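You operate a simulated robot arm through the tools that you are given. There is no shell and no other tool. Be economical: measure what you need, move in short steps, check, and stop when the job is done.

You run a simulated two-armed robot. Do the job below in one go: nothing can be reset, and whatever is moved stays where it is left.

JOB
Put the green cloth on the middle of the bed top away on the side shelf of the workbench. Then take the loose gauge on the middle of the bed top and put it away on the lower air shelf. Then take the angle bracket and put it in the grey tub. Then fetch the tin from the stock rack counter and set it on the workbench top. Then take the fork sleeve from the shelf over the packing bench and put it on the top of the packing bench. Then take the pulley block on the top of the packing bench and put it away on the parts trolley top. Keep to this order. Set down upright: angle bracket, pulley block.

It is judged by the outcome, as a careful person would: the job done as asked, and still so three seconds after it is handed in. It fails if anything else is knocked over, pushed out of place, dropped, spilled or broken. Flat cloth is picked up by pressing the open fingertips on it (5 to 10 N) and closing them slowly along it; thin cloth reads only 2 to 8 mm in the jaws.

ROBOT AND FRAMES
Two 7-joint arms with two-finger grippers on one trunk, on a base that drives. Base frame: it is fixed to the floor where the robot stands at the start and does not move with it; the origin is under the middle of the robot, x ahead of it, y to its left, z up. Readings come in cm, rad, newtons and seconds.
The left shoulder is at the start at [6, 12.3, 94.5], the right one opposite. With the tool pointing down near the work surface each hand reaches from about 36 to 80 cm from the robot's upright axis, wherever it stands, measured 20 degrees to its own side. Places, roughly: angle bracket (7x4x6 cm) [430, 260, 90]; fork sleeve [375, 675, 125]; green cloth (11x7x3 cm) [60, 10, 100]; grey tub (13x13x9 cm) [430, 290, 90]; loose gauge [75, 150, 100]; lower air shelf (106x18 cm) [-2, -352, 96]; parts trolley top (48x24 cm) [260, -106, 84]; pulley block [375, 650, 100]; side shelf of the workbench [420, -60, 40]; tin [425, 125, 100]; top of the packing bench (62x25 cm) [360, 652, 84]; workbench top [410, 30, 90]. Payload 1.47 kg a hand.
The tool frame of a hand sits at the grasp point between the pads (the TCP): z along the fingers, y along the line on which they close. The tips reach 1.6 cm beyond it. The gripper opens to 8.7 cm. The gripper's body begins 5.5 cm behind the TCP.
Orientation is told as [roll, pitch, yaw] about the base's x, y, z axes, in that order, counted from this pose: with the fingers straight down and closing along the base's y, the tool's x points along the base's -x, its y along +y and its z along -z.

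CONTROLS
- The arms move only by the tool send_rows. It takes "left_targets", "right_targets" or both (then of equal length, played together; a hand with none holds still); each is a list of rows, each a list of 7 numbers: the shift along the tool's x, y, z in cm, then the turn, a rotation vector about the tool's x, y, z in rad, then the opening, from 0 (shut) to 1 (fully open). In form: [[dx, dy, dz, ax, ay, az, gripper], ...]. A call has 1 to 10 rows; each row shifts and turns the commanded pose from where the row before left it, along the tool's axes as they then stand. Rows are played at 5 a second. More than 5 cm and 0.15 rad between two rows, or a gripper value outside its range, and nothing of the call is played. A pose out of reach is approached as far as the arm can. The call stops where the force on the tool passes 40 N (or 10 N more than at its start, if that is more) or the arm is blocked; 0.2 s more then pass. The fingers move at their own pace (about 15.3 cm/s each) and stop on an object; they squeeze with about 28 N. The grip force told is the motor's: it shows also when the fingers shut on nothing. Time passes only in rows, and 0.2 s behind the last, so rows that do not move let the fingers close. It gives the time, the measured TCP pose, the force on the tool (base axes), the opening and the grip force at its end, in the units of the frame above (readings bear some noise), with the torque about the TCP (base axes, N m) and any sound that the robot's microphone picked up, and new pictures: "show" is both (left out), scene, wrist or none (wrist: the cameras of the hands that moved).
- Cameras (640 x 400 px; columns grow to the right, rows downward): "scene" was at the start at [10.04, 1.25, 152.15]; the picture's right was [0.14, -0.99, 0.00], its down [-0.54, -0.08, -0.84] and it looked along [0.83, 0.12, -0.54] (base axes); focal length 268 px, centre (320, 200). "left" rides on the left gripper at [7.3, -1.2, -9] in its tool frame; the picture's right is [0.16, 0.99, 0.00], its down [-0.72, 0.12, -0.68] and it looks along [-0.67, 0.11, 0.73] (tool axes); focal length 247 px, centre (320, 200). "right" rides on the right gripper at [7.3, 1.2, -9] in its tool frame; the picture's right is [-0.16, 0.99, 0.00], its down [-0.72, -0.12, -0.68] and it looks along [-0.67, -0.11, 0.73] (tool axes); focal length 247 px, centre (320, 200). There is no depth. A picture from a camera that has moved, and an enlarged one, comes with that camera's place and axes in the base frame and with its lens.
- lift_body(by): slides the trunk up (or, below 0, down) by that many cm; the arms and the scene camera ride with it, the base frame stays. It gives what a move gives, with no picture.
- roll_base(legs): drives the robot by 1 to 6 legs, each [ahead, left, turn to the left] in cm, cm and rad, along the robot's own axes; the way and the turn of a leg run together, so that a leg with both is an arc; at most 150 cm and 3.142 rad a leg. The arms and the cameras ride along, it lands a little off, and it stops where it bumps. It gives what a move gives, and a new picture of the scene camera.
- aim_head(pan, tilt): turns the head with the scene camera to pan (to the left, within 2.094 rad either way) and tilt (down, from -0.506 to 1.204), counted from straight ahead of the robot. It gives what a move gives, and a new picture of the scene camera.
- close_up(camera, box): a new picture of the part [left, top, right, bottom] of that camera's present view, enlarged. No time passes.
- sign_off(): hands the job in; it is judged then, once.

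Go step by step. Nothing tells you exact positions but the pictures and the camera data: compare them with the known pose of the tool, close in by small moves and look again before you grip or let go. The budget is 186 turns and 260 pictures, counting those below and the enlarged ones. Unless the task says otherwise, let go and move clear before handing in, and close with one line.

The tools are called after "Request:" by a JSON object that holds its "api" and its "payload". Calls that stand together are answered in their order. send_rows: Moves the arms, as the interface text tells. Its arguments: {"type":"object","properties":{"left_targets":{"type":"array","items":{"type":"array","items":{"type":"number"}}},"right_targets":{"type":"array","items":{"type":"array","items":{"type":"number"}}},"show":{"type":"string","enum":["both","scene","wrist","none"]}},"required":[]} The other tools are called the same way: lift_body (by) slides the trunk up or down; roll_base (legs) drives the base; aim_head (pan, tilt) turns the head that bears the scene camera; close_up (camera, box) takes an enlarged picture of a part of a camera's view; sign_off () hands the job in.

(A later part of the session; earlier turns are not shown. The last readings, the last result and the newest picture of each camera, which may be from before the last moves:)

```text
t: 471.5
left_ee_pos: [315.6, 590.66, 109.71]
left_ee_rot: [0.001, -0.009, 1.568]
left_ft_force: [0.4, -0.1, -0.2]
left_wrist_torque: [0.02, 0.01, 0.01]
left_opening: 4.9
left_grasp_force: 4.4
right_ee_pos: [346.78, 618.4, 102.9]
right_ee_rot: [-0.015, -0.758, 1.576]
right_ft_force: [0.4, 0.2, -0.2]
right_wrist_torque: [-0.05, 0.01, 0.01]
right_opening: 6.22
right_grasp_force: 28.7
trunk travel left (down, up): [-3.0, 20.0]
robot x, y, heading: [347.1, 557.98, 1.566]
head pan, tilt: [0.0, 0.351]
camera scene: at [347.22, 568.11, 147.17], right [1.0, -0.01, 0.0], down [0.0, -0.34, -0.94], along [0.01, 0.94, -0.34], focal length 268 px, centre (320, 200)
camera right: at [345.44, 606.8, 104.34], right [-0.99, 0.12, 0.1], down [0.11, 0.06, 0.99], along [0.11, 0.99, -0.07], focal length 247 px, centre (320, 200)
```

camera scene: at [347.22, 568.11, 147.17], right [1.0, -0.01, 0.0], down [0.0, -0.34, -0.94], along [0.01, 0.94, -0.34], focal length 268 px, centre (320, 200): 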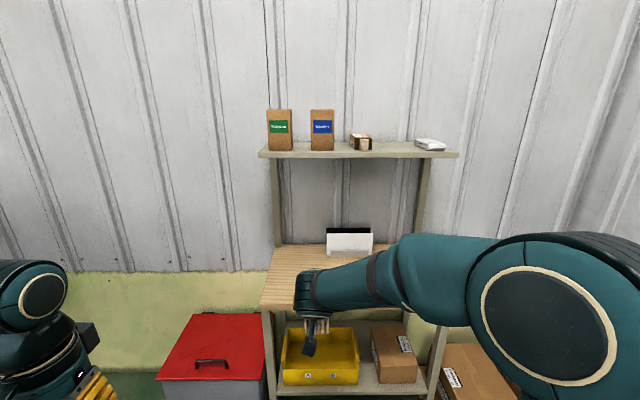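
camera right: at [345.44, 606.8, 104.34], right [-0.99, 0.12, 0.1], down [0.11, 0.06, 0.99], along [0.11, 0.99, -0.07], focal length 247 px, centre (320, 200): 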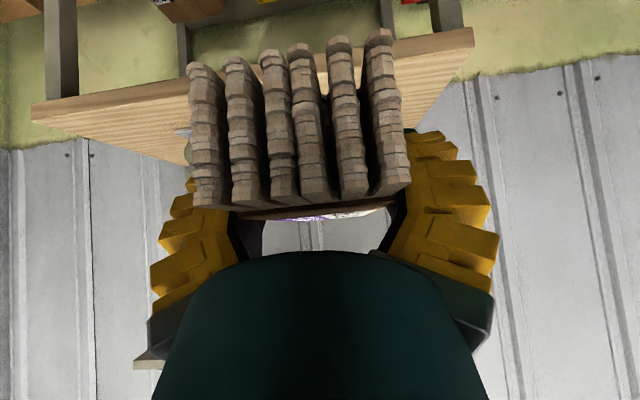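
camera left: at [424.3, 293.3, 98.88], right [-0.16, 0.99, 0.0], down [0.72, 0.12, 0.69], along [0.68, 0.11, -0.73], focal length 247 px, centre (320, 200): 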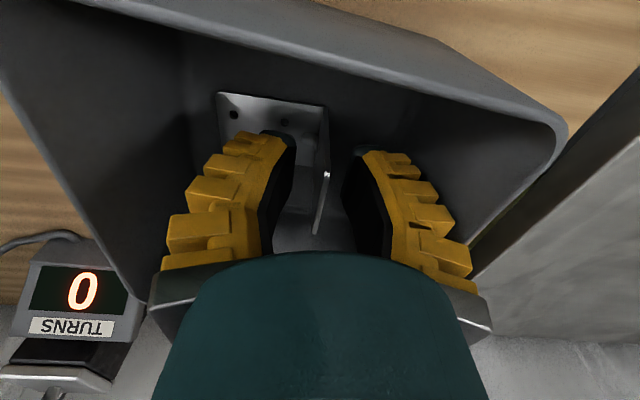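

Request:
{"api": "roll_base", "payload": {"legs": [[36, 2, 0.006]]}}

Request:
{"api": "aim_head", "payload": {"pan": 0.0, "tilt": 0.75}}

Request:
{"api": "send_rows", "payload": {"right_targets": [[1, 0, 1, 0, 0, 0, 0], [2, 0, 2.1, 0, 0, 0, 0], [2, 0, 2.1, 0, 0, 0, 0], [1.5, 0, 1.6, 0, 0, 0, 0], [0.8, 0, 0.85, 0, 0, 0, 0]], "show": "both"}}

```text
t: 473.8
left_ee_pos: [314.03, 626.99, 109.7]
left_ee_rot: [0.0, -0.008, 1.567]
left_ft_force: [-0.4, 0.6, -0.6]
left_wrist_torque: [-0.02, 0.02, 0.0]
left_opening: 4.93
left_grasp_force: 4.2
right_ee_pos: [345.29, 654.57, 102.89]
right_ee_rot: [-0.013, -0.757, 1.574]
right_ft_force: [-0.9, 0.9, -0.6]
right_wrist_torque: [-0.01, -0.02, 0.01]
right_opening: 6.23
right_grasp_force: 27.9
trunk travel left (down, up): [-3.0, 20.0]
robot x, y, heading: [346.05, 593.92, 1.556]
head pan, tilt: [0.0, 0.351]
camera scene: at [345.63, 604.34, 147.16], right [1.0, -0.01, 0.0], down [0.0, -0.34, -0.94], along [0.01, 0.94, -0.34], focal length 268 px, centre (320, 200)
```

scene: 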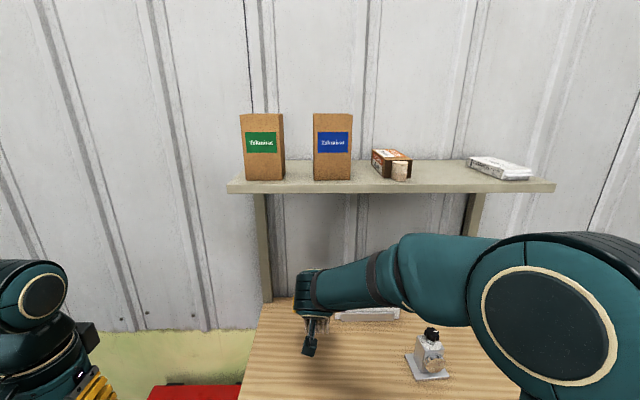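

```text
t: 474.7
left_ee_pos: [314.17, 626.96, 109.8]
left_ee_rot: [-0.001, -0.011, 1.565]
left_ft_force: [-0.2, -0.2, -0.5]
left_wrist_torque: [-0.01, -0.04, 0.01]
left_opening: 4.92
left_grasp_force: 4.0
right_ee_pos: [345.27, 654.6, 102.93]
right_ee_rot: [-0.013, -0.758, 1.576]
right_ft_force: [-0.2, 0.2, -1.8]
right_wrist_torque: [0.01, 0.03, 0.03]
right_opening: 6.25
right_grasp_force: 27.9
trunk travel left (down, up): [-3.0, 20.0]
robot x, y, heading: [345.48, 593.65, 1.555]
head pan, tilt: [0.0, 0.75]
camera scene: at [345.62, 603.23, 143.61], right [1.0, -0.01, 0.0], down [-0.01, -0.68, -0.73], along [0.01, 0.73, -0.68], focal length 268 px, centre (320, 200)
```

scene: 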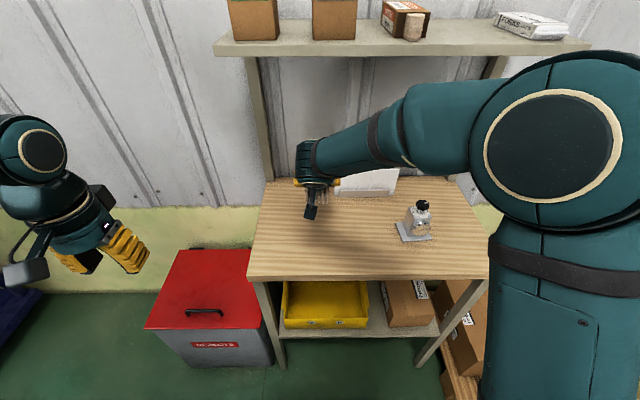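

```text
t: 475.9
left_ee_pos: [314.11, 626.97, 109.6]
left_ee_rot: [-0.001, -0.01, 1.565]
left_ft_force: [0.1, -0.1, -0.2]
left_wrist_torque: [-0.02, 0.0, 0.02]
left_opening: 4.91
left_grasp_force: 4.2
right_ee_pos: [345.42, 654.46, 92.34]
right_ee_rot: [-0.014, -0.755, 1.573]
right_ft_force: [0.5, -0.1, 0.0]
right_wrist_torque: [-0.04, 0.0, 0.01]
right_opening: 6.21
right_grasp_force: 28.1
trunk travel left (down, up): [-3.0, 20.0]
robot x, y, heading: [344.99, 594.31, 1.559]
head pan, tilt: [0.0, 0.75]
camera scene: at [345.63, 603.25, 143.6], right [1.0, -0.01, 0.0], down [-0.01, -0.68, -0.73], along [0.01, 0.73, -0.68], focal length 268 px, centre (320, 200)
camera right: at [344.11, 642.91, 93.79], right [-0.99, 0.12, 0.1], down [0.11, 0.06, 0.99], along [0.11, 0.99, -0.07], focal length 247 px, centre (320, 200)
```

scene: 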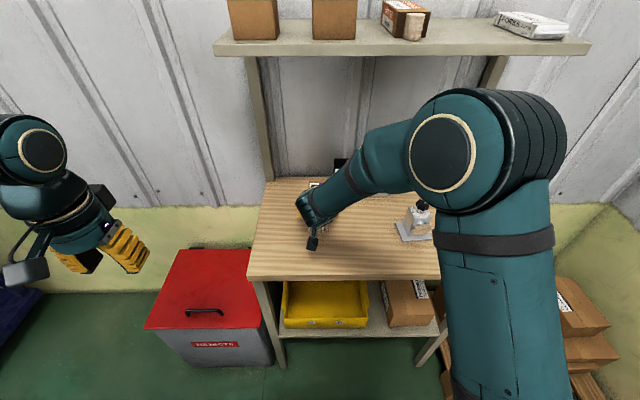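
right: 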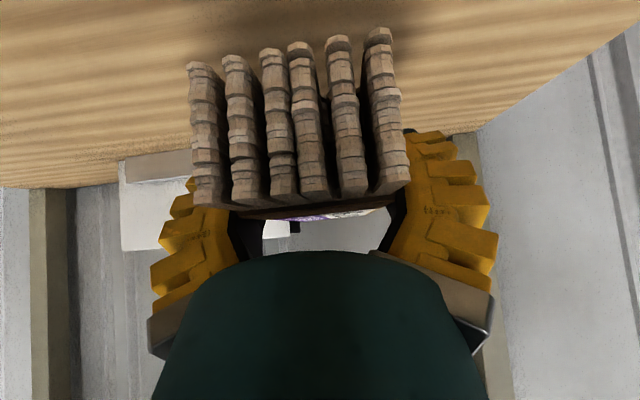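

Request:
{"api": "send_rows", "payload": {"right_targets": [[0.9, 0, 0.95, 0, 0, 0, 0], [0.9, 0, 0.95, 0, 0, 0, 0], [0.35, 0, 0.35, 0, 0, 0, 0], [0, 0, 0, 0, 0, 0, 0]], "show": "none"}}

Request:
{"api": "send_rows", "payload": {"right_targets": [[0.35, 0, 0.35, 0, 0, 0, 0], [0, 0, 0, 0, 0, 0, 0]], "show": "wrist"}}

```text
t: 476.9
left_ee_pos: [314.15, 627.02, 109.73]
left_ee_rot: [0.001, -0.01, 1.565]
left_ft_force: [0.1, 0.3, 0.4]
left_wrist_torque: [-0.04, 0.01, 0.0]
left_opening: 4.94
left_grasp_force: 4.2
right_ee_pos: [345.49, 654.29, 89.16]
right_ee_rot: [-0.013, -0.756, 1.575]
right_ft_force: [-0.9, 0.7, -0.6]
right_wrist_torque: [-0.01, -0.01, 0.0]
right_opening: 6.22
right_grasp_force: 27.9
trunk travel left (down, up): [-3.0, 20.0]
robot x, y, heading: [345.33, 594.12, 1.558]
head pan, tilt: [0.0, 0.75]
```

```text
t: 477.5
left_ee_pos: [314.14, 626.87, 109.65]
left_ee_rot: [0.0, -0.01, 1.566]
left_ft_force: [0.4, -0.4, -0.2]
left_wrist_torque: [-0.03, 0.01, -0.01]
left_opening: 4.95
left_grasp_force: 4.4
right_ee_pos: [345.39, 654.41, 88.82]
right_ee_rot: [-0.013, -0.758, 1.573]
right_ft_force: [0.5, 0.8, -1.5]
right_wrist_torque: [0.01, 0.02, 0.03]
right_opening: 6.23
right_grasp_force: 28.0
trunk travel left (down, up): [-3.0, 20.0]
robot x, y, heading: [345.3, 593.81, 1.561]
head pan, tilt: [0.0, 0.75]
camera right: at [344.09, 642.81, 90.2], right [-0.99, 0.12, 0.1], down [0.11, 0.06, 0.99], along [0.11, 0.99, -0.07], focal length 247 px, centre (320, 200)
```

right: 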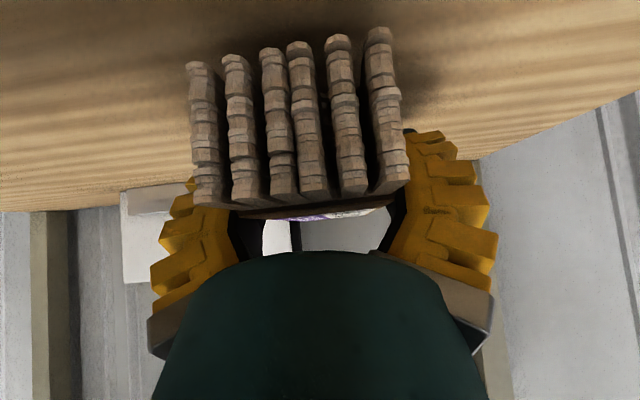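

Request:
{"api": "send_rows", "payload": {"right_targets": [[0.35, 0, 0.35, 0, 0, 0, 0], [0, 0, 0, 0, 0, 0, 0]], "show": "none"}}

Request:
{"api": "send_rows", "payload": {"right_targets": [[0.3, 0, 0.3, 0, 0, 0, 0], [0, 0, 0, 0, 0, 0, 0]], "show": "none"}}

Request:
{"api": "send_rows", "payload": {"right_targets": [[0.2, 0, 0.2, 0, 0, 0, 0], [0, 0, 0, 0, 0, 0, 0]], "show": "wrist"}}

```text
t: 478.1
left_ee_pos: [314.08, 626.91, 109.78]
left_ee_rot: [-0.001, -0.01, 1.565]
left_ft_force: [0.4, -0.1, -0.4]
left_wrist_torque: [-0.03, -0.01, 0.01]
left_opening: 4.9
left_grasp_force: 4.3
right_ee_pos: [345.39, 654.37, 88.15]
right_ee_rot: [-0.015, -0.758, 1.572]
right_ft_force: [-0.4, 0.4, -0.8]
right_wrist_torque: [-0.05, 0.02, 0.01]
right_opening: 6.23
right_grasp_force: 27.7
trunk travel left (down, up): [-3.0, 20.0]
robot x, y, heading: [345.48, 593.88, 1.557]
head pan, tilt: [0.0, 0.75]
```

```text
t: 478.7
left_ee_pos: [314.1, 626.85, 109.76]
left_ee_rot: [0.0, -0.011, 1.567]
left_ft_force: [-0.9, -0.8, 0.1]
left_wrist_torque: [0.01, -0.04, 0.02]
left_opening: 4.94
left_grasp_force: 4.2
right_ee_pos: [345.4, 654.33, 87.91]
right_ee_rot: [-0.013, -0.761, 1.571]
right_ft_force: [-0.4, 0.0, 7.5]
right_wrist_torque: [-0.5, 0.24, -0.01]
right_opening: 6.18
right_grasp_force: 28.1
trunk travel left (down, up): [-3.0, 20.0]
robot x, y, heading: [345.38, 593.97, 1.56]
head pan, tilt: [0.0, 0.75]
```

```text
t: 479.3
left_ee_pos: [314.13, 626.73, 109.72]
left_ee_rot: [0.0, -0.01, 1.566]
left_ft_force: [0.1, -0.3, -0.7]
left_wrist_torque: [-0.03, 0.0, 0.0]
left_opening: 4.9
left_grasp_force: 3.8
right_ee_pos: [345.43, 654.38, 87.91]
right_ee_rot: [-0.011, -0.762, 1.572]
right_ft_force: [-1.3, 6.4, 23.8]
right_wrist_torque: [-1.34, 0.14, -0.11]
right_opening: 6.24
right_grasp_force: 28.2
trunk travel left (down, up): [-3.0, 20.0]
robot x, y, heading: [345.83, 593.97, 1.559]
head pan, tilt: [0.0, 0.75]
camera right: at [344.08, 642.87, 89.17], right [-0.99, 0.12, 0.1], down [0.11, 0.05, 0.99], along [0.11, 0.99, -0.07], focal length 247 px, centre (320, 200)
```

right: 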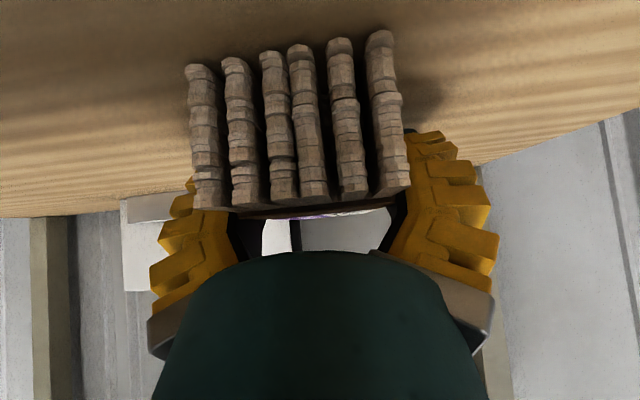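

Seated on the bench. I'll ease up, release, and retreat along the tool axis.

Request:
{"api": "send_rows", "payload": {"right_targets": [[-0.15, 0, -0.15, 0, 0, 0, 0], [0, 0, 0, 0, 0, 0, 0.75], [0, 0, 0, 0, 0, 0, 1], [0, 0, 0, 0, 0, 0, 1], [-0.7, 0, -1, 0, 0, 0, 1], [-1.5, 0, -2, 0, 0, 0, 1], [-2, 0, -3, 0, 0, 0, 1], [-2, 0, -3, 0, 0, 0, 1], [-2, 0, -3, 0, 0, 0, 1]], "show": "both"}}

```text
t: 481.3
left_ee_pos: [314.0, 626.87, 109.82]
left_ee_rot: [-0.001, -0.01, 1.567]
left_ft_force: [0.1, 0.8, 0.1]
left_wrist_torque: [-0.02, 0.01, -0.01]
left_opening: 4.94
left_grasp_force: 3.9
right_ee_pos: [345.25, 651.9, 102.21]
right_ee_rot: [-0.015, -0.758, 1.575]
right_ft_force: [-0.5, 0.0, 0.2]
right_wrist_torque: [-0.02, 0.02, 0.03]
right_opening: 8.71
right_grasp_force: 0.1
trunk travel left (down, up): [-3.0, 20.0]
robot x, y, heading: [345.4, 593.83, 1.559]
head pan, tilt: [0.0, 0.75]
camera scene: at [345.62, 603.16, 143.61], right [1.0, -0.01, 0.0], down [-0.01, -0.68, -0.73], along [0.01, 0.73, -0.68], focal length 268 px, centre (320, 200)
camera right: at [343.98, 640.46, 103.67], right [-0.99, 0.12, 0.1], down [0.11, 0.06, 0.99], along [0.11, 0.99, -0.07], focal length 247 px, centre (320, 200)
```

scene: 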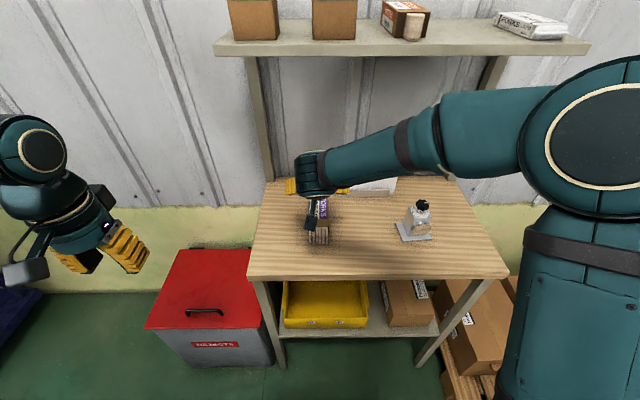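
right: 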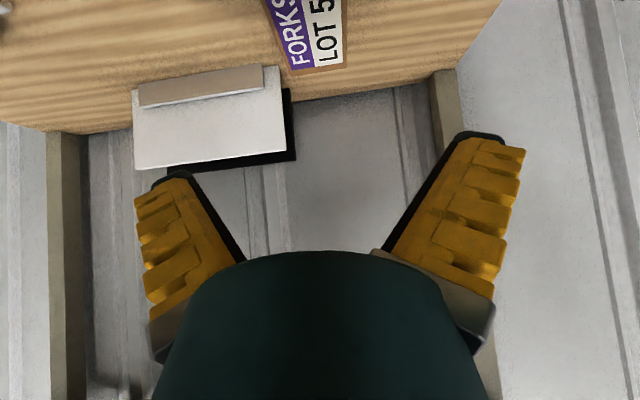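

Request:
{"api": "close_up", "payload": {"camera": "scene", "box": [360, 180, 480, 255]}}

```text
5.33 times, centred on (420, 218) of scene
camera zoom: at [345.62, 603.16, 143.61], right [1.0, -0.01, 0.0], down [-0.01, -0.68, -0.73], along [0.01, 0.73, -0.68], focal length 1427 px, centre (-213, 107)
```

zoom: 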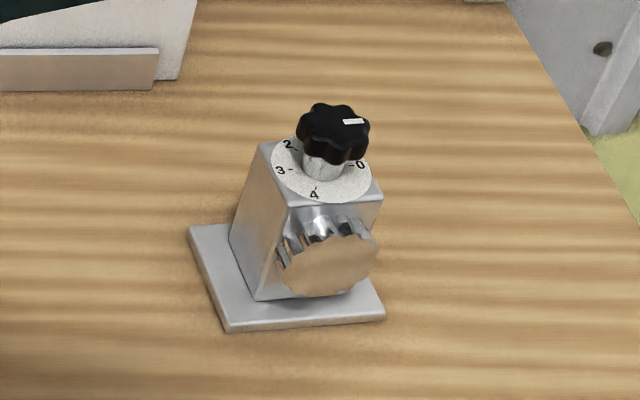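

Sleeve is on the bench. The pulley block's body spans about x 370.8–375.2, so I'll back off, align and approach it tilted.

Request:
{"api": "roll_base", "payload": {"legs": [[-20, -12, 0.011]]}}

Request:
{"api": "send_rows", "payload": {"right_targets": [[0, -4, 0, 0, 0, 0, 1], [0, -4, 0, 0, 0, 0, 1], [0, -4, 0, 0, 0, 0, 1], [0, -3, 0, 0, -0.14, 0, 1], [2.5, 0, 2, 0, 0, 0, 1], [2.5, 0, 2, 0, 0, 0, 1], [2.5, 0, 2, 0, 0, 0, 1]], "show": "both"}}

```text
t: 483.0
left_ee_pos: [325.63, 606.93, 109.73]
left_ee_rot: [0.0, -0.01, 1.576]
left_ft_force: [0.6, -1.3, 0.7]
left_wrist_torque: [0.01, 0.01, -0.02]
left_opening: 4.93
left_grasp_force: 4.0
right_ee_pos: [356.55, 632.27, 102.23]
right_ee_rot: [-0.014, -0.756, 1.583]
right_ft_force: [0.5, -0.4, -0.7]
right_wrist_torque: [0.01, 0.03, 0.02]
right_opening: 8.69
right_grasp_force: 0.1
trunk travel left (down, up): [-3.0, 20.0]
robot x, y, heading: [356.59, 574.23, 1.571]
head pan, tilt: [0.0, 0.75]
camera scene: at [357.36, 583.41, 143.61], right [1.0, 0.0, 0.0], down [0.0, -0.68, -0.73], along [0.0, 0.73, -0.68], focal length 268 px, centre (320, 200)
```

scene: 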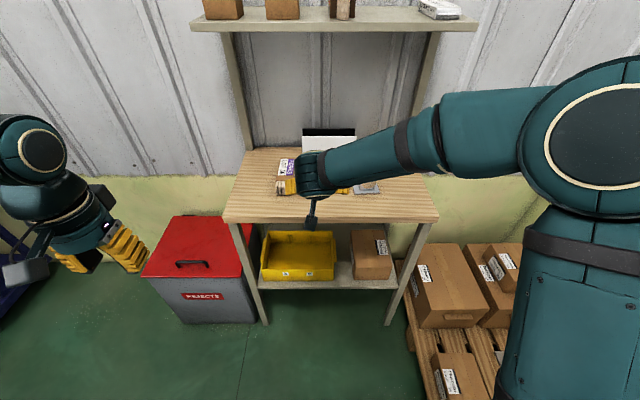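

```text
t: 484.6
left_ee_pos: [325.62, 607.04, 109.72]
left_ee_rot: [-0.001, -0.008, 1.577]
left_ft_force: [0.1, -0.3, 0.1]
left_wrist_torque: [0.01, -0.05, 0.01]
left_opening: 4.91
left_grasp_force: 3.7
right_ee_pos: [371.51, 632.56, 92.76]
right_ee_rot: [-0.014, -0.896, 1.585]
right_ft_force: [0.6, 0.3, -0.4]
right_wrist_torque: [-0.01, -0.03, -0.02]
right_opening: 8.68
right_grasp_force: 0.2
trunk travel left (down, up): [-3.0, 20.0]
robot x, y, heading: [357.22, 574.62, 1.569]
head pan, tilt: [0.0, 0.75]
camera scene: at [357.34, 583.57, 143.6], right [1.0, 0.0, 0.0], down [0.0, -0.68, -0.73], along [0.0, 0.73, -0.68], focal length 268 px, centre (320, 200)
camera right: at [370.28, 620.86, 92.6], right [-0.99, 0.1, 0.12], down [0.11, -0.08, 0.99], along [0.1, 0.99, 0.07], focal length 247 px, centre (320, 200)
```

scene: 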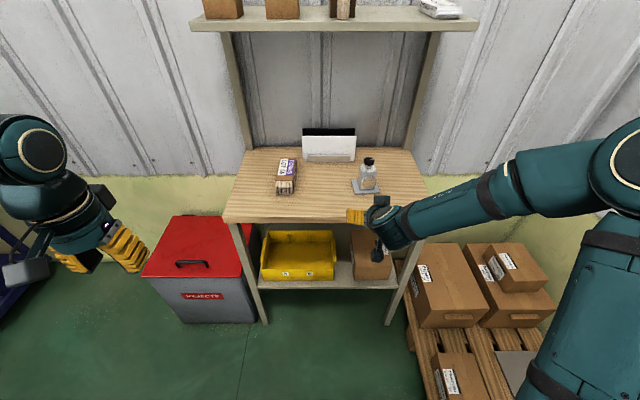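
right: 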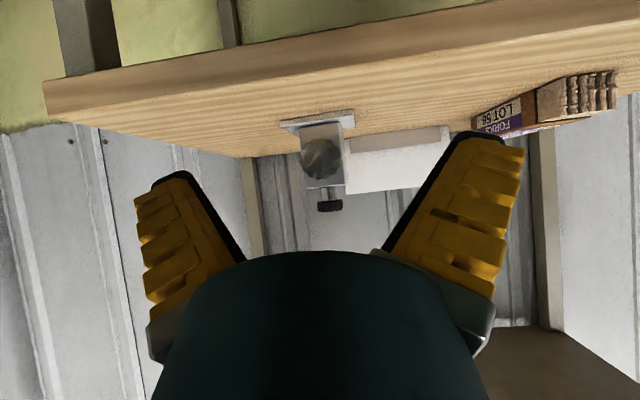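

Request:
{"api": "send_rows", "payload": {"right_targets": [[1.8, -1, 1.4, 0, 0, 0, 1]], "show": "none"}}

Request:
{"api": "roll_base", "payload": {"legs": [[12, 0, 0]]}}

Request:
{"api": "close_up", "payload": {"camera": "right", "box": [0, 0, 640, 400]}}

```text
t: 485.0
left_ee_pos: [325.57, 607.02, 109.73]
left_ee_rot: [-0.001, -0.01, 1.575]
left_ft_force: [-0.5, -0.7, 0.5]
left_wrist_torque: [0.0, 0.0, -0.04]
left_opening: 4.93
left_grasp_force: 4.1
right_ee_pos: [372.69, 632.41, 90.4]
right_ee_rot: [-0.014, -0.898, 1.585]
right_ft_force: [0.1, -1.0, 0.2]
right_wrist_torque: [0.02, -0.03, -0.02]
right_opening: 8.73
right_grasp_force: 0.1
trunk travel left (down, up): [-3.0, 20.0]
robot x, y, heading: [356.82, 574.4, 1.57]
head pan, tilt: [0.0, 0.75]
```

```text
t: 486.3
left_ee_pos: [325.49, 618.8, 109.71]
left_ee_rot: [-0.001, -0.01, 1.578]
left_ft_force: [0.5, 0.7, -0.4]
left_wrist_torque: [-0.08, 0.03, -0.01]
left_opening: 4.88
left_grasp_force: 4.2
right_ee_pos: [372.43, 644.48, 90.4]
right_ee_rot: [-0.016, -0.894, 1.591]
right_ft_force: [0.1, 0.0, -1.1]
right_wrist_torque: [0.01, 0.01, 0.01]
right_opening: 8.67
right_grasp_force: 0.1
trunk travel left (down, up): [-3.0, 20.0]
robot x, y, heading: [357.55, 586.25, 1.574]
head pan, tilt: [0.0, 0.75]
camera scene: at [357.26, 595.54, 143.59], right [1.0, 0.0, 0.0], down [0.0, -0.68, -0.73], along [0.0, 0.73, -0.68], focal length 268 px, centre (320, 200)
```

scene: 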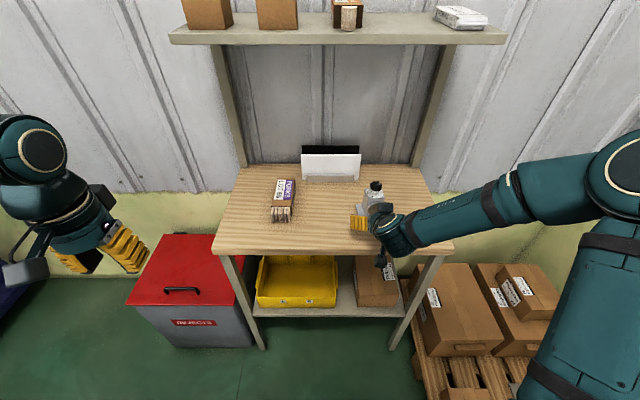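

```text
1.00 times, centred on (320, 200) of right (not enlarged: the box is as wide or as high as the picture)
camera zoom: at [371.24, 632.83, 90.24], right [-0.99, 0.09, 0.11], down [0.11, -0.08, 0.99], along [0.1, 0.99, 0.07], focal length 247 px, centre (320, 200)
```

zoom: 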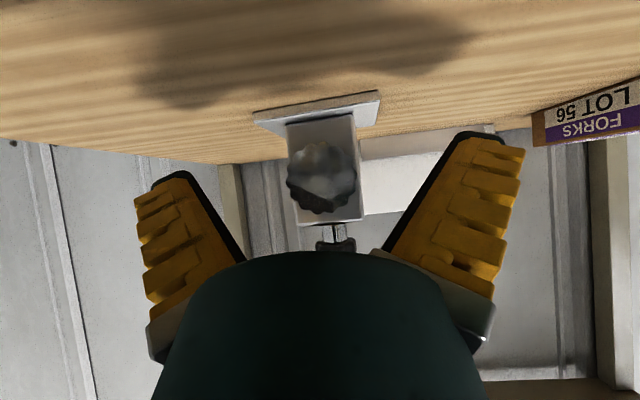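

Request:
{"api": "roll_base", "payload": {"legs": [[7.5, 0, -0.003]]}}

Request:
{"api": "close_up", "payload": {"camera": "right", "box": [0, 0, 640, 400]}}

Request:
{"api": "close_up", "payload": {"camera": "scene", "box": [310, 165, 450, 265]}}

```text
t: 487.3
left_ee_pos: [325.56, 626.42, 109.63]
left_ee_rot: [0.001, -0.01, 1.574]
left_ft_force: [0.9, 1.4, 0.0]
left_wrist_torque: [-0.02, 0.0, -0.02]
left_opening: 4.88
left_grasp_force: 4.0
right_ee_pos: [372.57, 651.9, 90.38]
right_ee_rot: [-0.015, -0.894, 1.587]
right_ft_force: [-0.4, 0.5, -0.8]
right_wrist_torque: [0.0, 0.0, -0.02]
right_opening: 8.69
right_grasp_force: 0.1
trunk travel left (down, up): [-3.0, 20.0]
robot x, y, heading: [356.89, 593.4, 1.572]
head pan, tilt: [0.0, 0.75]
camera scene: at [357.29, 603.04, 143.59], right [1.0, 0.0, 0.0], down [0.0, -0.68, -0.73], along [0.0, 0.73, -0.68], focal length 268 px, centre (320, 200)
```

scene: 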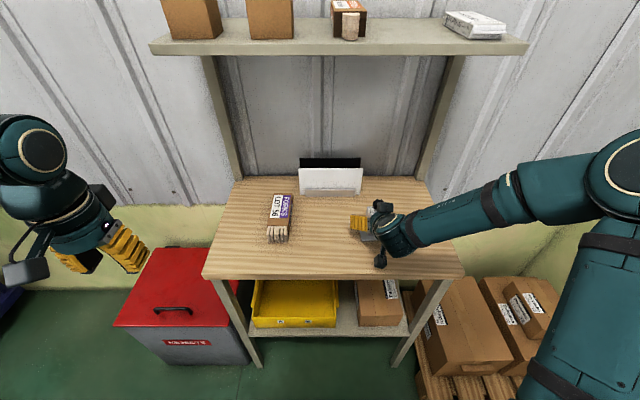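

```text
1.00 times, centred on (320, 200) of right (not enlarged: the box is as wide or as high as the picture)
camera zoom: at [371.4, 640.27, 90.24], right [-0.99, 0.1, 0.11], down [0.11, -0.08, 0.99], along [0.1, 0.99, 0.07], focal length 247 px, centre (320, 200)
```

zoom: 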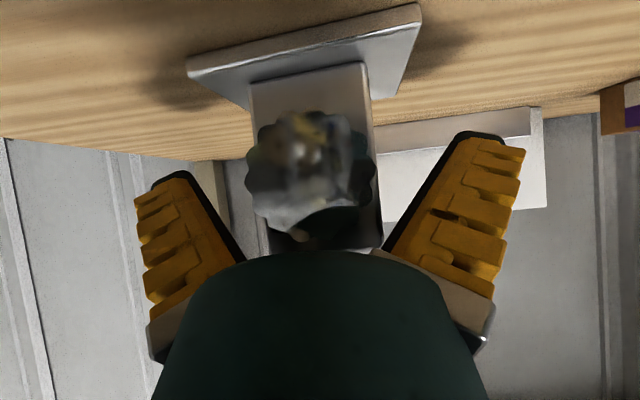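

```text
4.00 times, centred on (380, 215) of scene
camera zoom: at [357.29, 603.04, 143.59], right [1.0, 0.0, 0.0], down [0.0, -0.68, -0.73], along [0.0, 0.73, -0.68], focal length 1070 px, centre (80, 140)
```

zoom: 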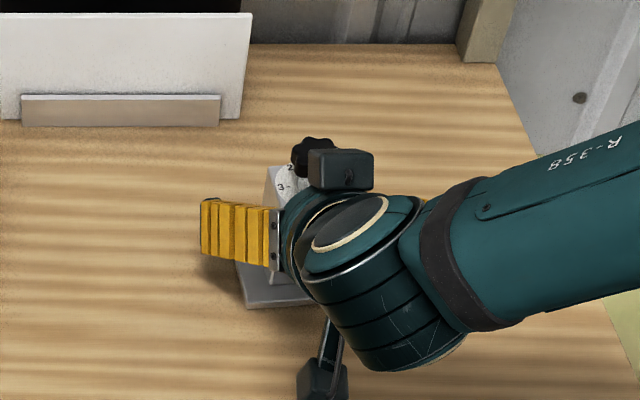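

Request:
{"api": "send_rows", "payload": {"right_targets": [[0, 0, 0, 0, 0, 0, 0.8], [0, 0, 0, 0, 0, 0, 0.6], [0, 0, 0, 0, 0, 0, 0.5], [0, 0, 0, 0, 0, 0, 0.4], [0, 0, 0, 0, 0, 0, 0.2], [0, 0, 0, 0, 0, 0, 0], [0, 0, 0, 0, 0, 0, 0]], "show": "wrist"}}

```text
t: 488.9
left_ee_pos: [325.53, 626.35, 109.76]
left_ee_rot: [0.001, -0.01, 1.574]
left_ft_force: [0.2, -0.3, -0.2]
left_wrist_torque: [-0.02, 0.02, -0.04]
left_opening: 4.91
left_grasp_force: 4.6
right_ee_pos: [372.67, 651.88, 90.33]
right_ee_rot: [-0.015, -0.896, 1.585]
right_ft_force: [-0.4, -0.3, -0.7]
right_wrist_torque: [0.01, 0.14, 0.09]
right_opening: 5.14
right_grasp_force: 27.7
trunk travel left (down, up): [-3.0, 20.0]
robot x, y, heading: [357.39, 593.53, 1.567]
head pan, tilt: [0.0, 0.75]
camera right: at [371.4, 640.19, 90.27], right [-0.99, 0.1, 0.11], down [0.11, -0.08, 0.99], along [0.1, 0.99, 0.07], focal length 247 px, centre (320, 200)
```

right: 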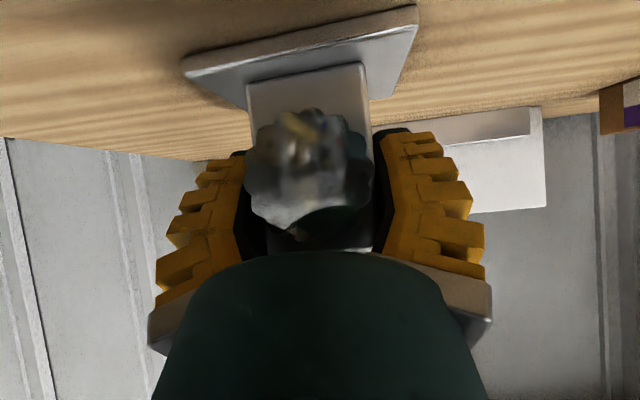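

Request:
{"api": "send_rows", "payload": {"right_targets": [[-0.15, 0, -0.12, 0, 0, 0, 0], [-0.25, 0, -0.2, 0, 0, 0, 0], [-0.4, 0, -0.32, 0, 0, 0, 0], [-0.6, 0, -0.48, 0, 0, 0, 0], [-0.8, 0, -0.64, 0, 0, 0, 0], [-0.8, 0, -0.64, 0, 0, 0, 0], [-0.5, 0, -0.4, 0, 0, 0, 0]], "show": "wrist"}}

Request:
{"api": "close_up", "payload": {"camera": "scene", "box": [310, 165, 450, 265]}}

```text
t: 490.5
left_ee_pos: [325.55, 626.35, 109.67]
left_ee_rot: [0.001, -0.008, 1.574]
left_ft_force: [0.1, -0.5, 0.6]
left_wrist_torque: [-0.02, 0.04, -0.04]
left_opening: 4.89
left_grasp_force: 3.9
right_ee_pos: [372.58, 652.01, 94.95]
right_ee_rot: [-0.017, -0.897, 1.588]
right_ft_force: [0.2, 0.4, -6.1]
right_wrist_torque: [-0.05, 0.03, 0.02]
right_opening: 5.14
right_grasp_force: 28.1
trunk travel left (down, up): [-3.0, 20.0]
robot x, y, heading: [357.13, 593.89, 1.569]
head pan, tilt: [0.0, 0.75]
camera right: at [371.32, 640.25, 94.74], right [-0.99, 0.1, 0.11], down [0.11, -0.08, 0.99], along [0.1, 0.99, 0.07], focal length 247 px, centre (320, 200)
```

right: 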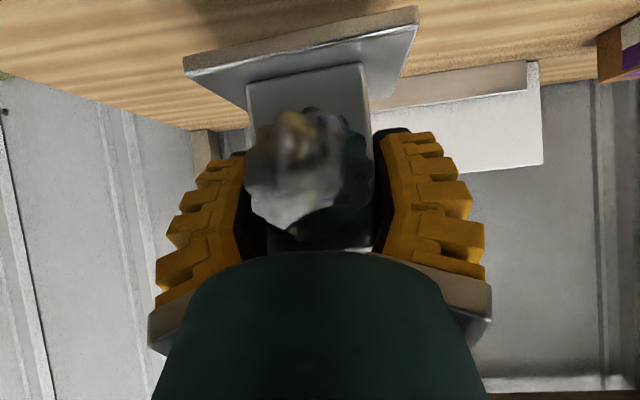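

```text
4.00 times, centred on (380, 215) of scene
camera zoom: at [357.3, 602.94, 143.6], right [1.0, 0.0, 0.0], down [0.0, -0.68, -0.73], along [0.0, 0.73, -0.68], focal length 1070 px, centre (80, 140)
```

zoom: 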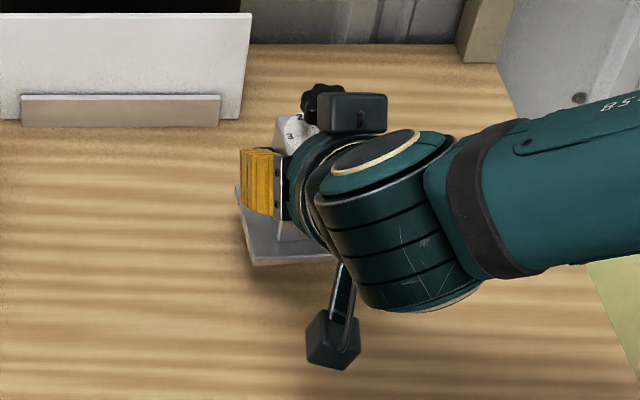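

Pulley block is up, about 0.6 kg. I'll back away from the bench, tuck it in, and reverse down the aisle toward the trolley.

Request:
{"api": "roll_base", "payload": {"legs": [[-10, 0, 0], [-45, 12, 0]]}}

Request:
{"api": "send_rows", "payload": {"right_targets": [[-0.5, 0, -1, 0, 0, 0, 0], [-1, 0, -2.5, 0, 0, 0, 0], [-1.2, 0, -3, 0, 0, 0, 0], [-1.2, 0, -3, 0, 0, 0, 0], [-1, 0, -2.5, 0, 0, 0, 0], [-0.7, 0, -1.5, 0, 0, 0, 0]], "show": "wrist"}}

Request:
{"api": "roll_base", "payload": {"legs": [[-120, 0, 0], [-130, 0, 0]]}}

```text
t: 494.0
left_ee_pos: [313.59, 571.39, 109.77]
left_ee_rot: [-0.001, -0.009, 1.579]
left_ft_force: [0.4, -0.1, 0.0]
left_wrist_torque: [0.02, -0.01, 0.0]
left_opening: 4.91
left_grasp_force: 3.3
right_ee_pos: [360.47, 597.03, 94.86]
right_ee_rot: [-0.017, -0.897, 1.589]
right_ft_force: [1.1, 0.3, -6.2]
right_wrist_torque: [-0.02, -0.05, 0.04]
right_opening: 5.13
right_grasp_force: 28.1
trunk travel left (down, up): [-3.0, 20.0]
robot x, y, heading: [345.08, 538.69, 1.576]
head pan, tilt: [0.0, 0.75]
camera scene: at [345.37, 548.07, 143.6], right [1.0, 0.0, 0.0], down [0.0, -0.68, -0.73], along [0.0, 0.73, -0.68], focal length 268 px, centre (320, 200)
```

scene: 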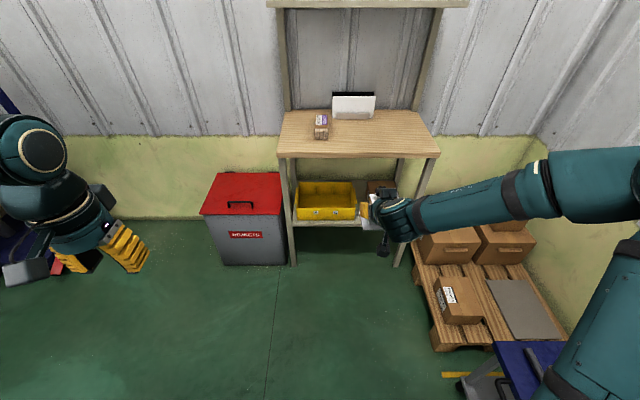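

```text
t: 495.4
left_ee_pos: [313.55, 571.49, 109.67]
left_ee_rot: [0.0, -0.008, 1.578]
left_ft_force: [-1.0, -0.1, 0.1]
left_wrist_torque: [-0.03, -0.01, 0.04]
left_opening: 4.92
left_grasp_force: 5.0
right_ee_pos: [360.42, 590.04, 107.71]
right_ee_rot: [-0.017, -0.897, 1.591]
right_ft_force: [0.1, -0.1, -6.9]
right_wrist_torque: [-0.08, 0.01, -0.01]
right_opening: 5.08
right_grasp_force: 28.0
trunk travel left (down, up): [-3.0, 20.0]
robot x, y, heading: [345.12, 538.99, 1.576]
head pan, tilt: [0.0, 0.75]
camera right: at [359.27, 578.38, 107.56], right [-0.99, 0.09, 0.11], down [0.11, -0.08, 0.99], along [0.1, 0.99, 0.07], focal length 247 px, centre (320, 200)
```

right: 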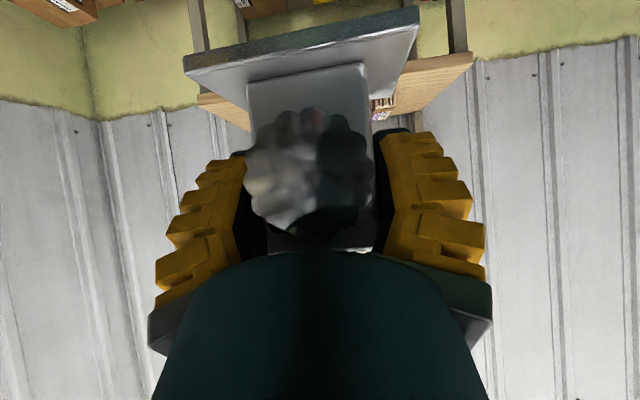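

```text
t: 507.6
left_ee_pos: [314.88, 321.61, 109.68]
left_ee_rot: [-0.001, -0.008, 1.583]
left_ft_force: [-0.2, -0.7, 0.2]
left_wrist_torque: [0.01, 0.0, 0.03]
left_opening: 4.91
left_grasp_force: 4.0
right_ee_pos: [361.62, 340.27, 107.59]
right_ee_rot: [-0.015, -0.895, 1.593]
right_ft_force: [-0.3, -0.3, -5.7]
right_wrist_torque: [-0.07, 0.04, -0.01]
right_opening: 5.08
right_grasp_force: 28.0
trunk travel left (down, up): [-3.0, 20.0]
robot x, y, heading: [346.35, 288.96, 1.579]
head pan, tilt: [0.0, 0.75]
camera scene: at [346.74, 298.29, 143.6], right [1.0, 0.01, 0.0], down [0.0, -0.68, -0.73], along [0.0, 0.73, -0.68], focal length 268 px, centre (320, 200)
```

scene: 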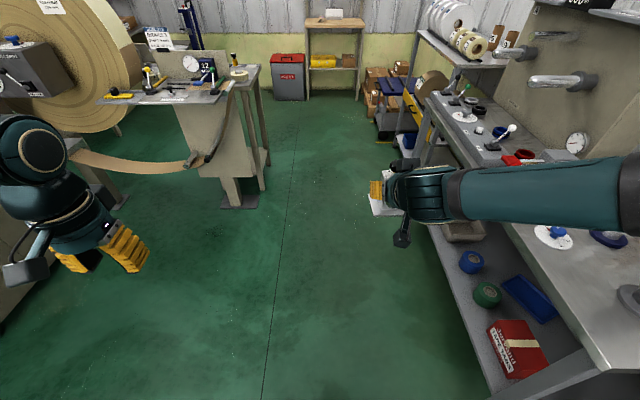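

Request:
{"api": "roll_base", "payload": {"legs": [[-120, 12, -0.008], [-120, 0, 0]]}}

Request:
{"api": "aim_head", "payload": {"pan": 2.0, "tilt": 0.5}}

```text
t: 519.4
left_ee_pos: [299.21, 83.07, 109.84]
left_ee_rot: [0.0, -0.009, 1.551]
left_ft_force: [0.4, 0.1, -0.9]
left_wrist_torque: [0.01, 0.0, -0.01]
left_opening: 4.92
left_grasp_force: 4.2
right_ee_pos: [346.67, 100.6, 107.75]
right_ee_rot: [-0.016, -0.895, 1.562]
right_ft_force: [0.9, 0.6, -5.6]
right_wrist_torque: [-0.04, -0.02, 0.02]
right_opening: 5.11
right_grasp_force: 27.9
trunk travel left (down, up): [-3.0, 20.0]
robot x, y, heading: [329.62, 49.4, 1.549]
head pan, tilt: [0.0, 0.75]
camera scene: at [330.4, 59.07, 143.6], right [1.0, -0.02, 0.0], down [-0.02, -0.68, -0.73], along [0.02, 0.73, -0.68], focal length 268 px, centre (320, 200)
```

scene: 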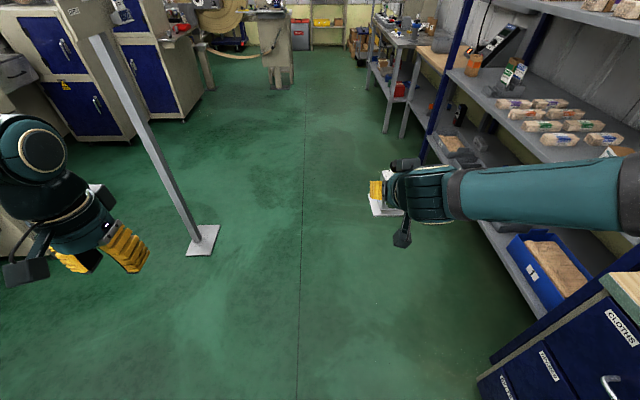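

```text
t: 521.3
left_ee_pos: [299.28, 83.34, 109.64]
left_ee_rot: [0.0, -0.008, 1.553]
left_ft_force: [-0.3, -0.3, 0.5]
left_wrist_torque: [-0.02, 0.03, 0.0]
left_opening: 4.91
left_grasp_force: 4.3
right_ee_pos: [346.47, 100.53, 107.72]
right_ee_rot: [-0.015, -0.894, 1.562]
right_ft_force: [0.0, -0.1, -6.4]
right_wrist_torque: [-0.05, -0.03, 0.02]
right_opening: 5.09
right_grasp_force: 27.7
trunk travel left (down, up): [-3.0, 20.0]
robot x, y, heading: [329.86, 49.71, 1.546]
head pan, tilt: [2.0, 0.499]
camera scene: at [321.83, 47.24, 145.8], right [-0.39, 0.92, 0.0], down [0.44, 0.19, -0.88], along [-0.81, -0.35, -0.48], focal length 268 px, centre (320, 200)
```

scene: 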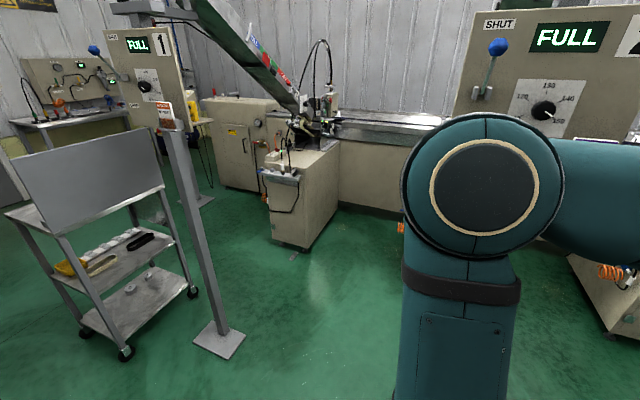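

Request:
{"api": "roll_base", "payload": {"legs": [[0, -10, 0.024], [-120, 0, 0], [-120, 0, 0]]}}

Request:
{"api": "aim_head", "payload": {"pan": 0.6, "tilt": 0.5}}

```text
t: 534.1
left_ee_pos: [307.77, -153.64, 109.68]
left_ee_rot: [-0.002, -0.009, 1.548]
left_ft_force: [0.4, -0.1, 0.1]
left_wrist_torque: [0.03, 0.04, 0.01]
left_opening: 4.93
left_grasp_force: 4.0
right_ee_pos: [355.29, -136.32, 107.64]
right_ee_rot: [-0.015, -0.894, 1.56]
right_ft_force: [0.5, 0.7, -4.8]
right_wrist_torque: [-0.01, -0.01, -0.02]
right_opening: 5.07
right_grasp_force: 28.2
trunk travel left (down, up): [-3.0, 20.0]
robot x, y, heading: [338.61, -187.56, 1.542]
head pan, tilt: [2.0, 0.499]
camera scene: at [330.4, -189.73, 145.8], right [-0.39, 0.92, 0.0], down [0.44, 0.19, -0.88], along [-0.81, -0.34, -0.48], focal length 268 px, centre (320, 200)
```

scene: 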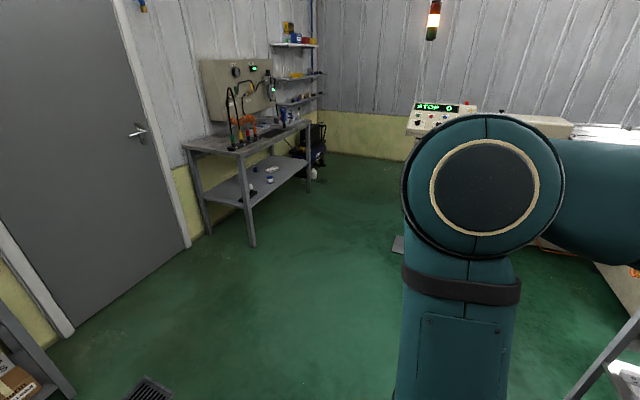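

```text
t: 535.6
left_ee_pos: [307.85, -153.7, 109.56]
left_ee_rot: [0.0, -0.009, 1.55]
left_ft_force: [0.5, 0.3, 0.0]
left_wrist_torque: [0.0, -0.04, -0.02]
left_opening: 4.9
left_grasp_force: 3.9
right_ee_pos: [355.19, -136.29, 107.52]
right_ee_rot: [-0.014, -0.896, 1.561]
right_ft_force: [0.2, -0.1, -7.2]
right_wrist_torque: [-0.04, 0.01, 0.03]
right_opening: 5.09
right_grasp_force: 27.4
trunk travel left (down, up): [-3.0, 20.0]
robot x, y, heading: [338.45, -187.29, 1.545]
head pan, tilt: [0.6, 0.499]
camera scene: at [333.82, -178.49, 145.8], right [0.84, 0.54, 0.0], down [0.26, -0.4, -0.88], along [-0.48, 0.74, -0.48], focal length 268 px, centre (320, 200)
```

scene: 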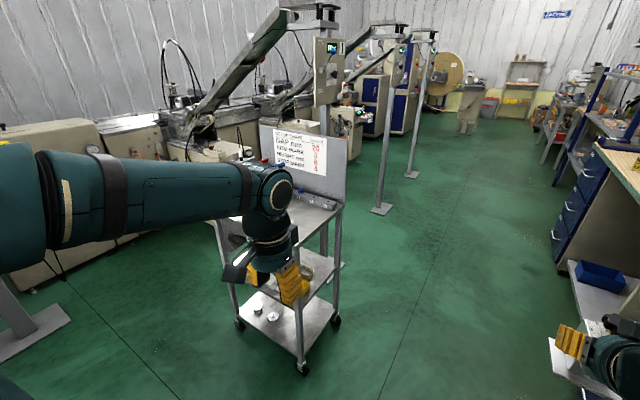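

Request:
{"api": "roll_base", "payload": {"legs": [[0, 75, 0.026]]}}

Request:
{"api": "aim_head", "payload": {"pan": 0.0, "tilt": 0.75}}

```text
t: 542.5
left_ee_pos: [232.7, -154.05, 109.74]
left_ee_rot: [0.0, -0.008, 1.585]
left_ft_force: [0.3, -1.0, 0.3]
left_wrist_torque: [-0.02, 0.0, 0.0]
left_opening: 4.91
left_grasp_force: 4.5
right_ee_pos: [279.38, -135.13, 107.6]
right_ee_rot: [-0.014, -0.896, 1.598]
right_ft_force: [-0.3, -0.1, -6.9]
right_wrist_torque: [-0.05, -0.02, 0.0]
right_opening: 5.09
right_grasp_force: 28.1
trunk travel left (down, up): [-3.0, 20.0]
robot x, y, heading: [264.67, -187.0, 1.58]
head pan, tilt: [0.6, 0.499]
camera scene: at [259.55, -178.03, 145.8], right [0.82, 0.57, 0.0], down [0.27, -0.39, -0.88], along [-0.5, 0.72, -0.48], focal length 268 px, centre (320, 200)
```

scene: 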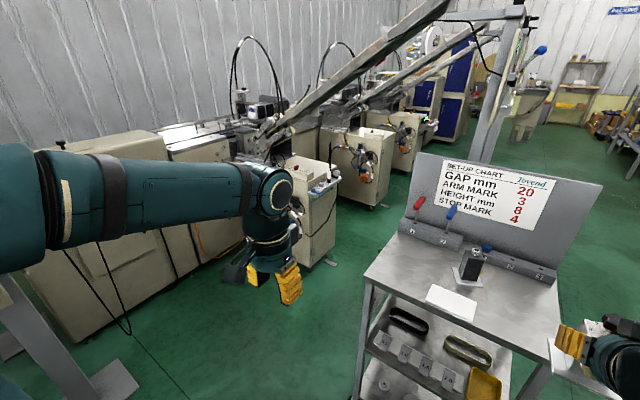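

```text
t: 543.5
left_ee_pos: [232.78, -154.22, 109.65]
left_ee_rot: [0.0, -0.008, 1.585]
left_ft_force: [-0.3, -0.1, -0.4]
left_wrist_torque: [0.0, -0.01, 0.01]
left_opening: 4.9
left_grasp_force: 3.9
right_ee_pos: [279.46, -135.18, 107.72]
right_ee_rot: [-0.017, -0.894, 1.597]
right_ft_force: [0.5, 0.7, -6.3]
right_wrist_torque: [-0.04, 0.0, -0.02]
right_opening: 5.1
right_grasp_force: 28.4
trunk travel left (down, up): [-3.0, 20.0]
robot x, y, heading: [264.69, -186.58, 1.579]
head pan, tilt: [0.0, 0.75]
camera scene: at [264.69, -177.21, 143.6], right [1.0, 0.01, 0.0], down [0.01, -0.68, -0.73], along [-0.01, 0.73, -0.68], focal length 268 px, centre (320, 200)
```

scene: 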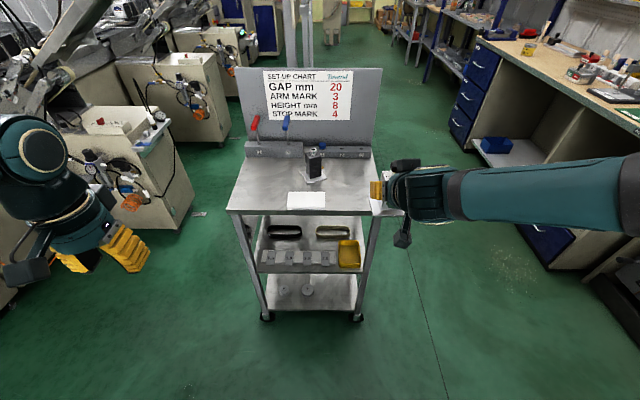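

Request:
{"api": "close_up", "payload": {"camera": "scene", "box": [210, 120, 400, 240]}}

```text
3.33 times, centred on (305, 180) of scene
camera zoom: at [264.69, -177.21, 143.6], right [1.0, 0.01, 0.0], down [0.01, -0.68, -0.73], along [-0.01, 0.73, -0.68], focal length 892 px, centre (370, 267)
```

zoom: 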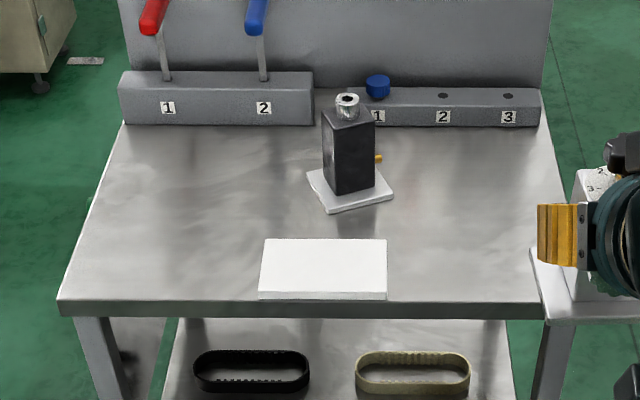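

Trolley top's left part, around x 245, y −106, is free. I'll strafe left, then move in over it.

Request:
{"api": "roll_base", "payload": {"legs": [[0, 35, -0.01]]}}

Request:
{"api": "roll_base", "payload": {"legs": [[28, 0, 0]]}}

Request:
{"api": "close_up", "payload": {"camera": "scene", "box": [240, 100, 480, 250]}}

```text
t: 547.3
left_ee_pos: [197.17, -153.68, 109.68]
left_ee_rot: [-0.001, -0.007, 1.569]
left_ft_force: [-0.4, -0.2, -0.3]
left_wrist_torque: [0.0, -0.01, 0.02]
left_opening: 4.9
left_grasp_force: 3.7
right_ee_pos: [244.18, -135.44, 107.65]
right_ee_rot: [-0.016, -0.895, 1.581]
right_ft_force: [-0.4, 0.4, -5.8]
right_wrist_torque: [-0.1, -0.02, 0.0]
right_opening: 5.09
right_grasp_force: 27.6
trunk travel left (down, up): [-3.0, 20.0]
robot x, y, heading: [228.32, -186.89, 1.566]
head pan, tilt: [0.0, 0.75]
camera scene: at [228.72, -177.26, 143.6], right [1.0, -0.01, 0.0], down [0.0, -0.68, -0.73], along [0.0, 0.73, -0.68], focal length 268 px, centre (320, 200)
```

scene: 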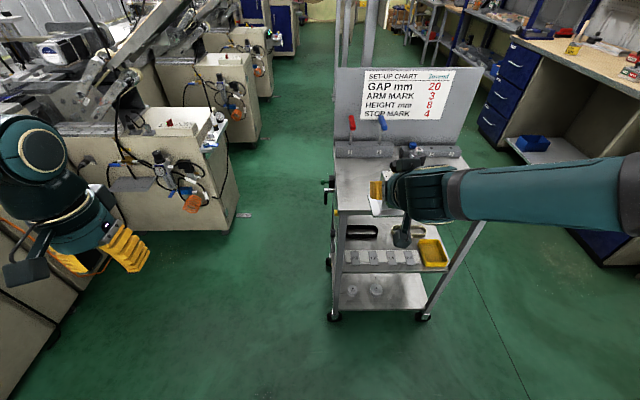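

```text
t: 549.2
left_ee_pos: [197.17, -125.41, 109.68]
left_ee_rot: [0.0, -0.009, 1.575]
left_ft_force: [0.6, -0.3, 0.5]
left_wrist_torque: [0.0, 0.01, 0.02]
left_opening: 4.94
left_grasp_force: 4.5
right_ee_pos: [243.95, -106.89, 107.53]
right_ee_rot: [-0.016, -0.893, 1.583]
right_ft_force: [-0.1, 0.6, -7.0]
right_wrist_torque: [-0.08, -0.01, 0.0]
right_opening: 5.07
right_grasp_force: 27.9
trunk travel left (down, up): [-3.0, 20.0]
robot x, y, heading: [228.75, -158.14, 1.564]
head pan, tilt: [0.0, 0.75]
camera scene: at [228.82, -148.73, 143.59], right [1.0, 0.0, 0.0], down [0.0, -0.68, -0.73], along [0.0, 0.73, -0.68], focal length 268 px, centre (320, 200)
```

scene: 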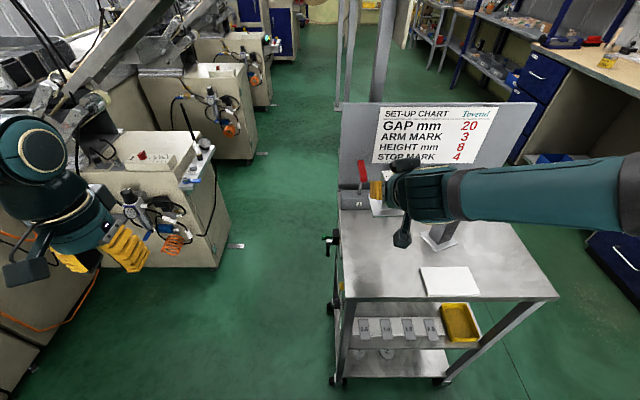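

```text
2.67 times, centred on (360, 175) of scene
camera zoom: at [228.82, -148.73, 143.59], right [1.0, 0.0, 0.0], down [0.0, -0.68, -0.73], along [0.0, 0.73, -0.68], focal length 714 px, centre (213, 267)
```

zoom: 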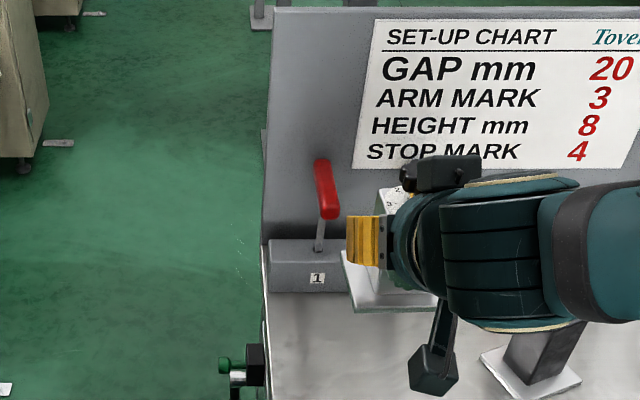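

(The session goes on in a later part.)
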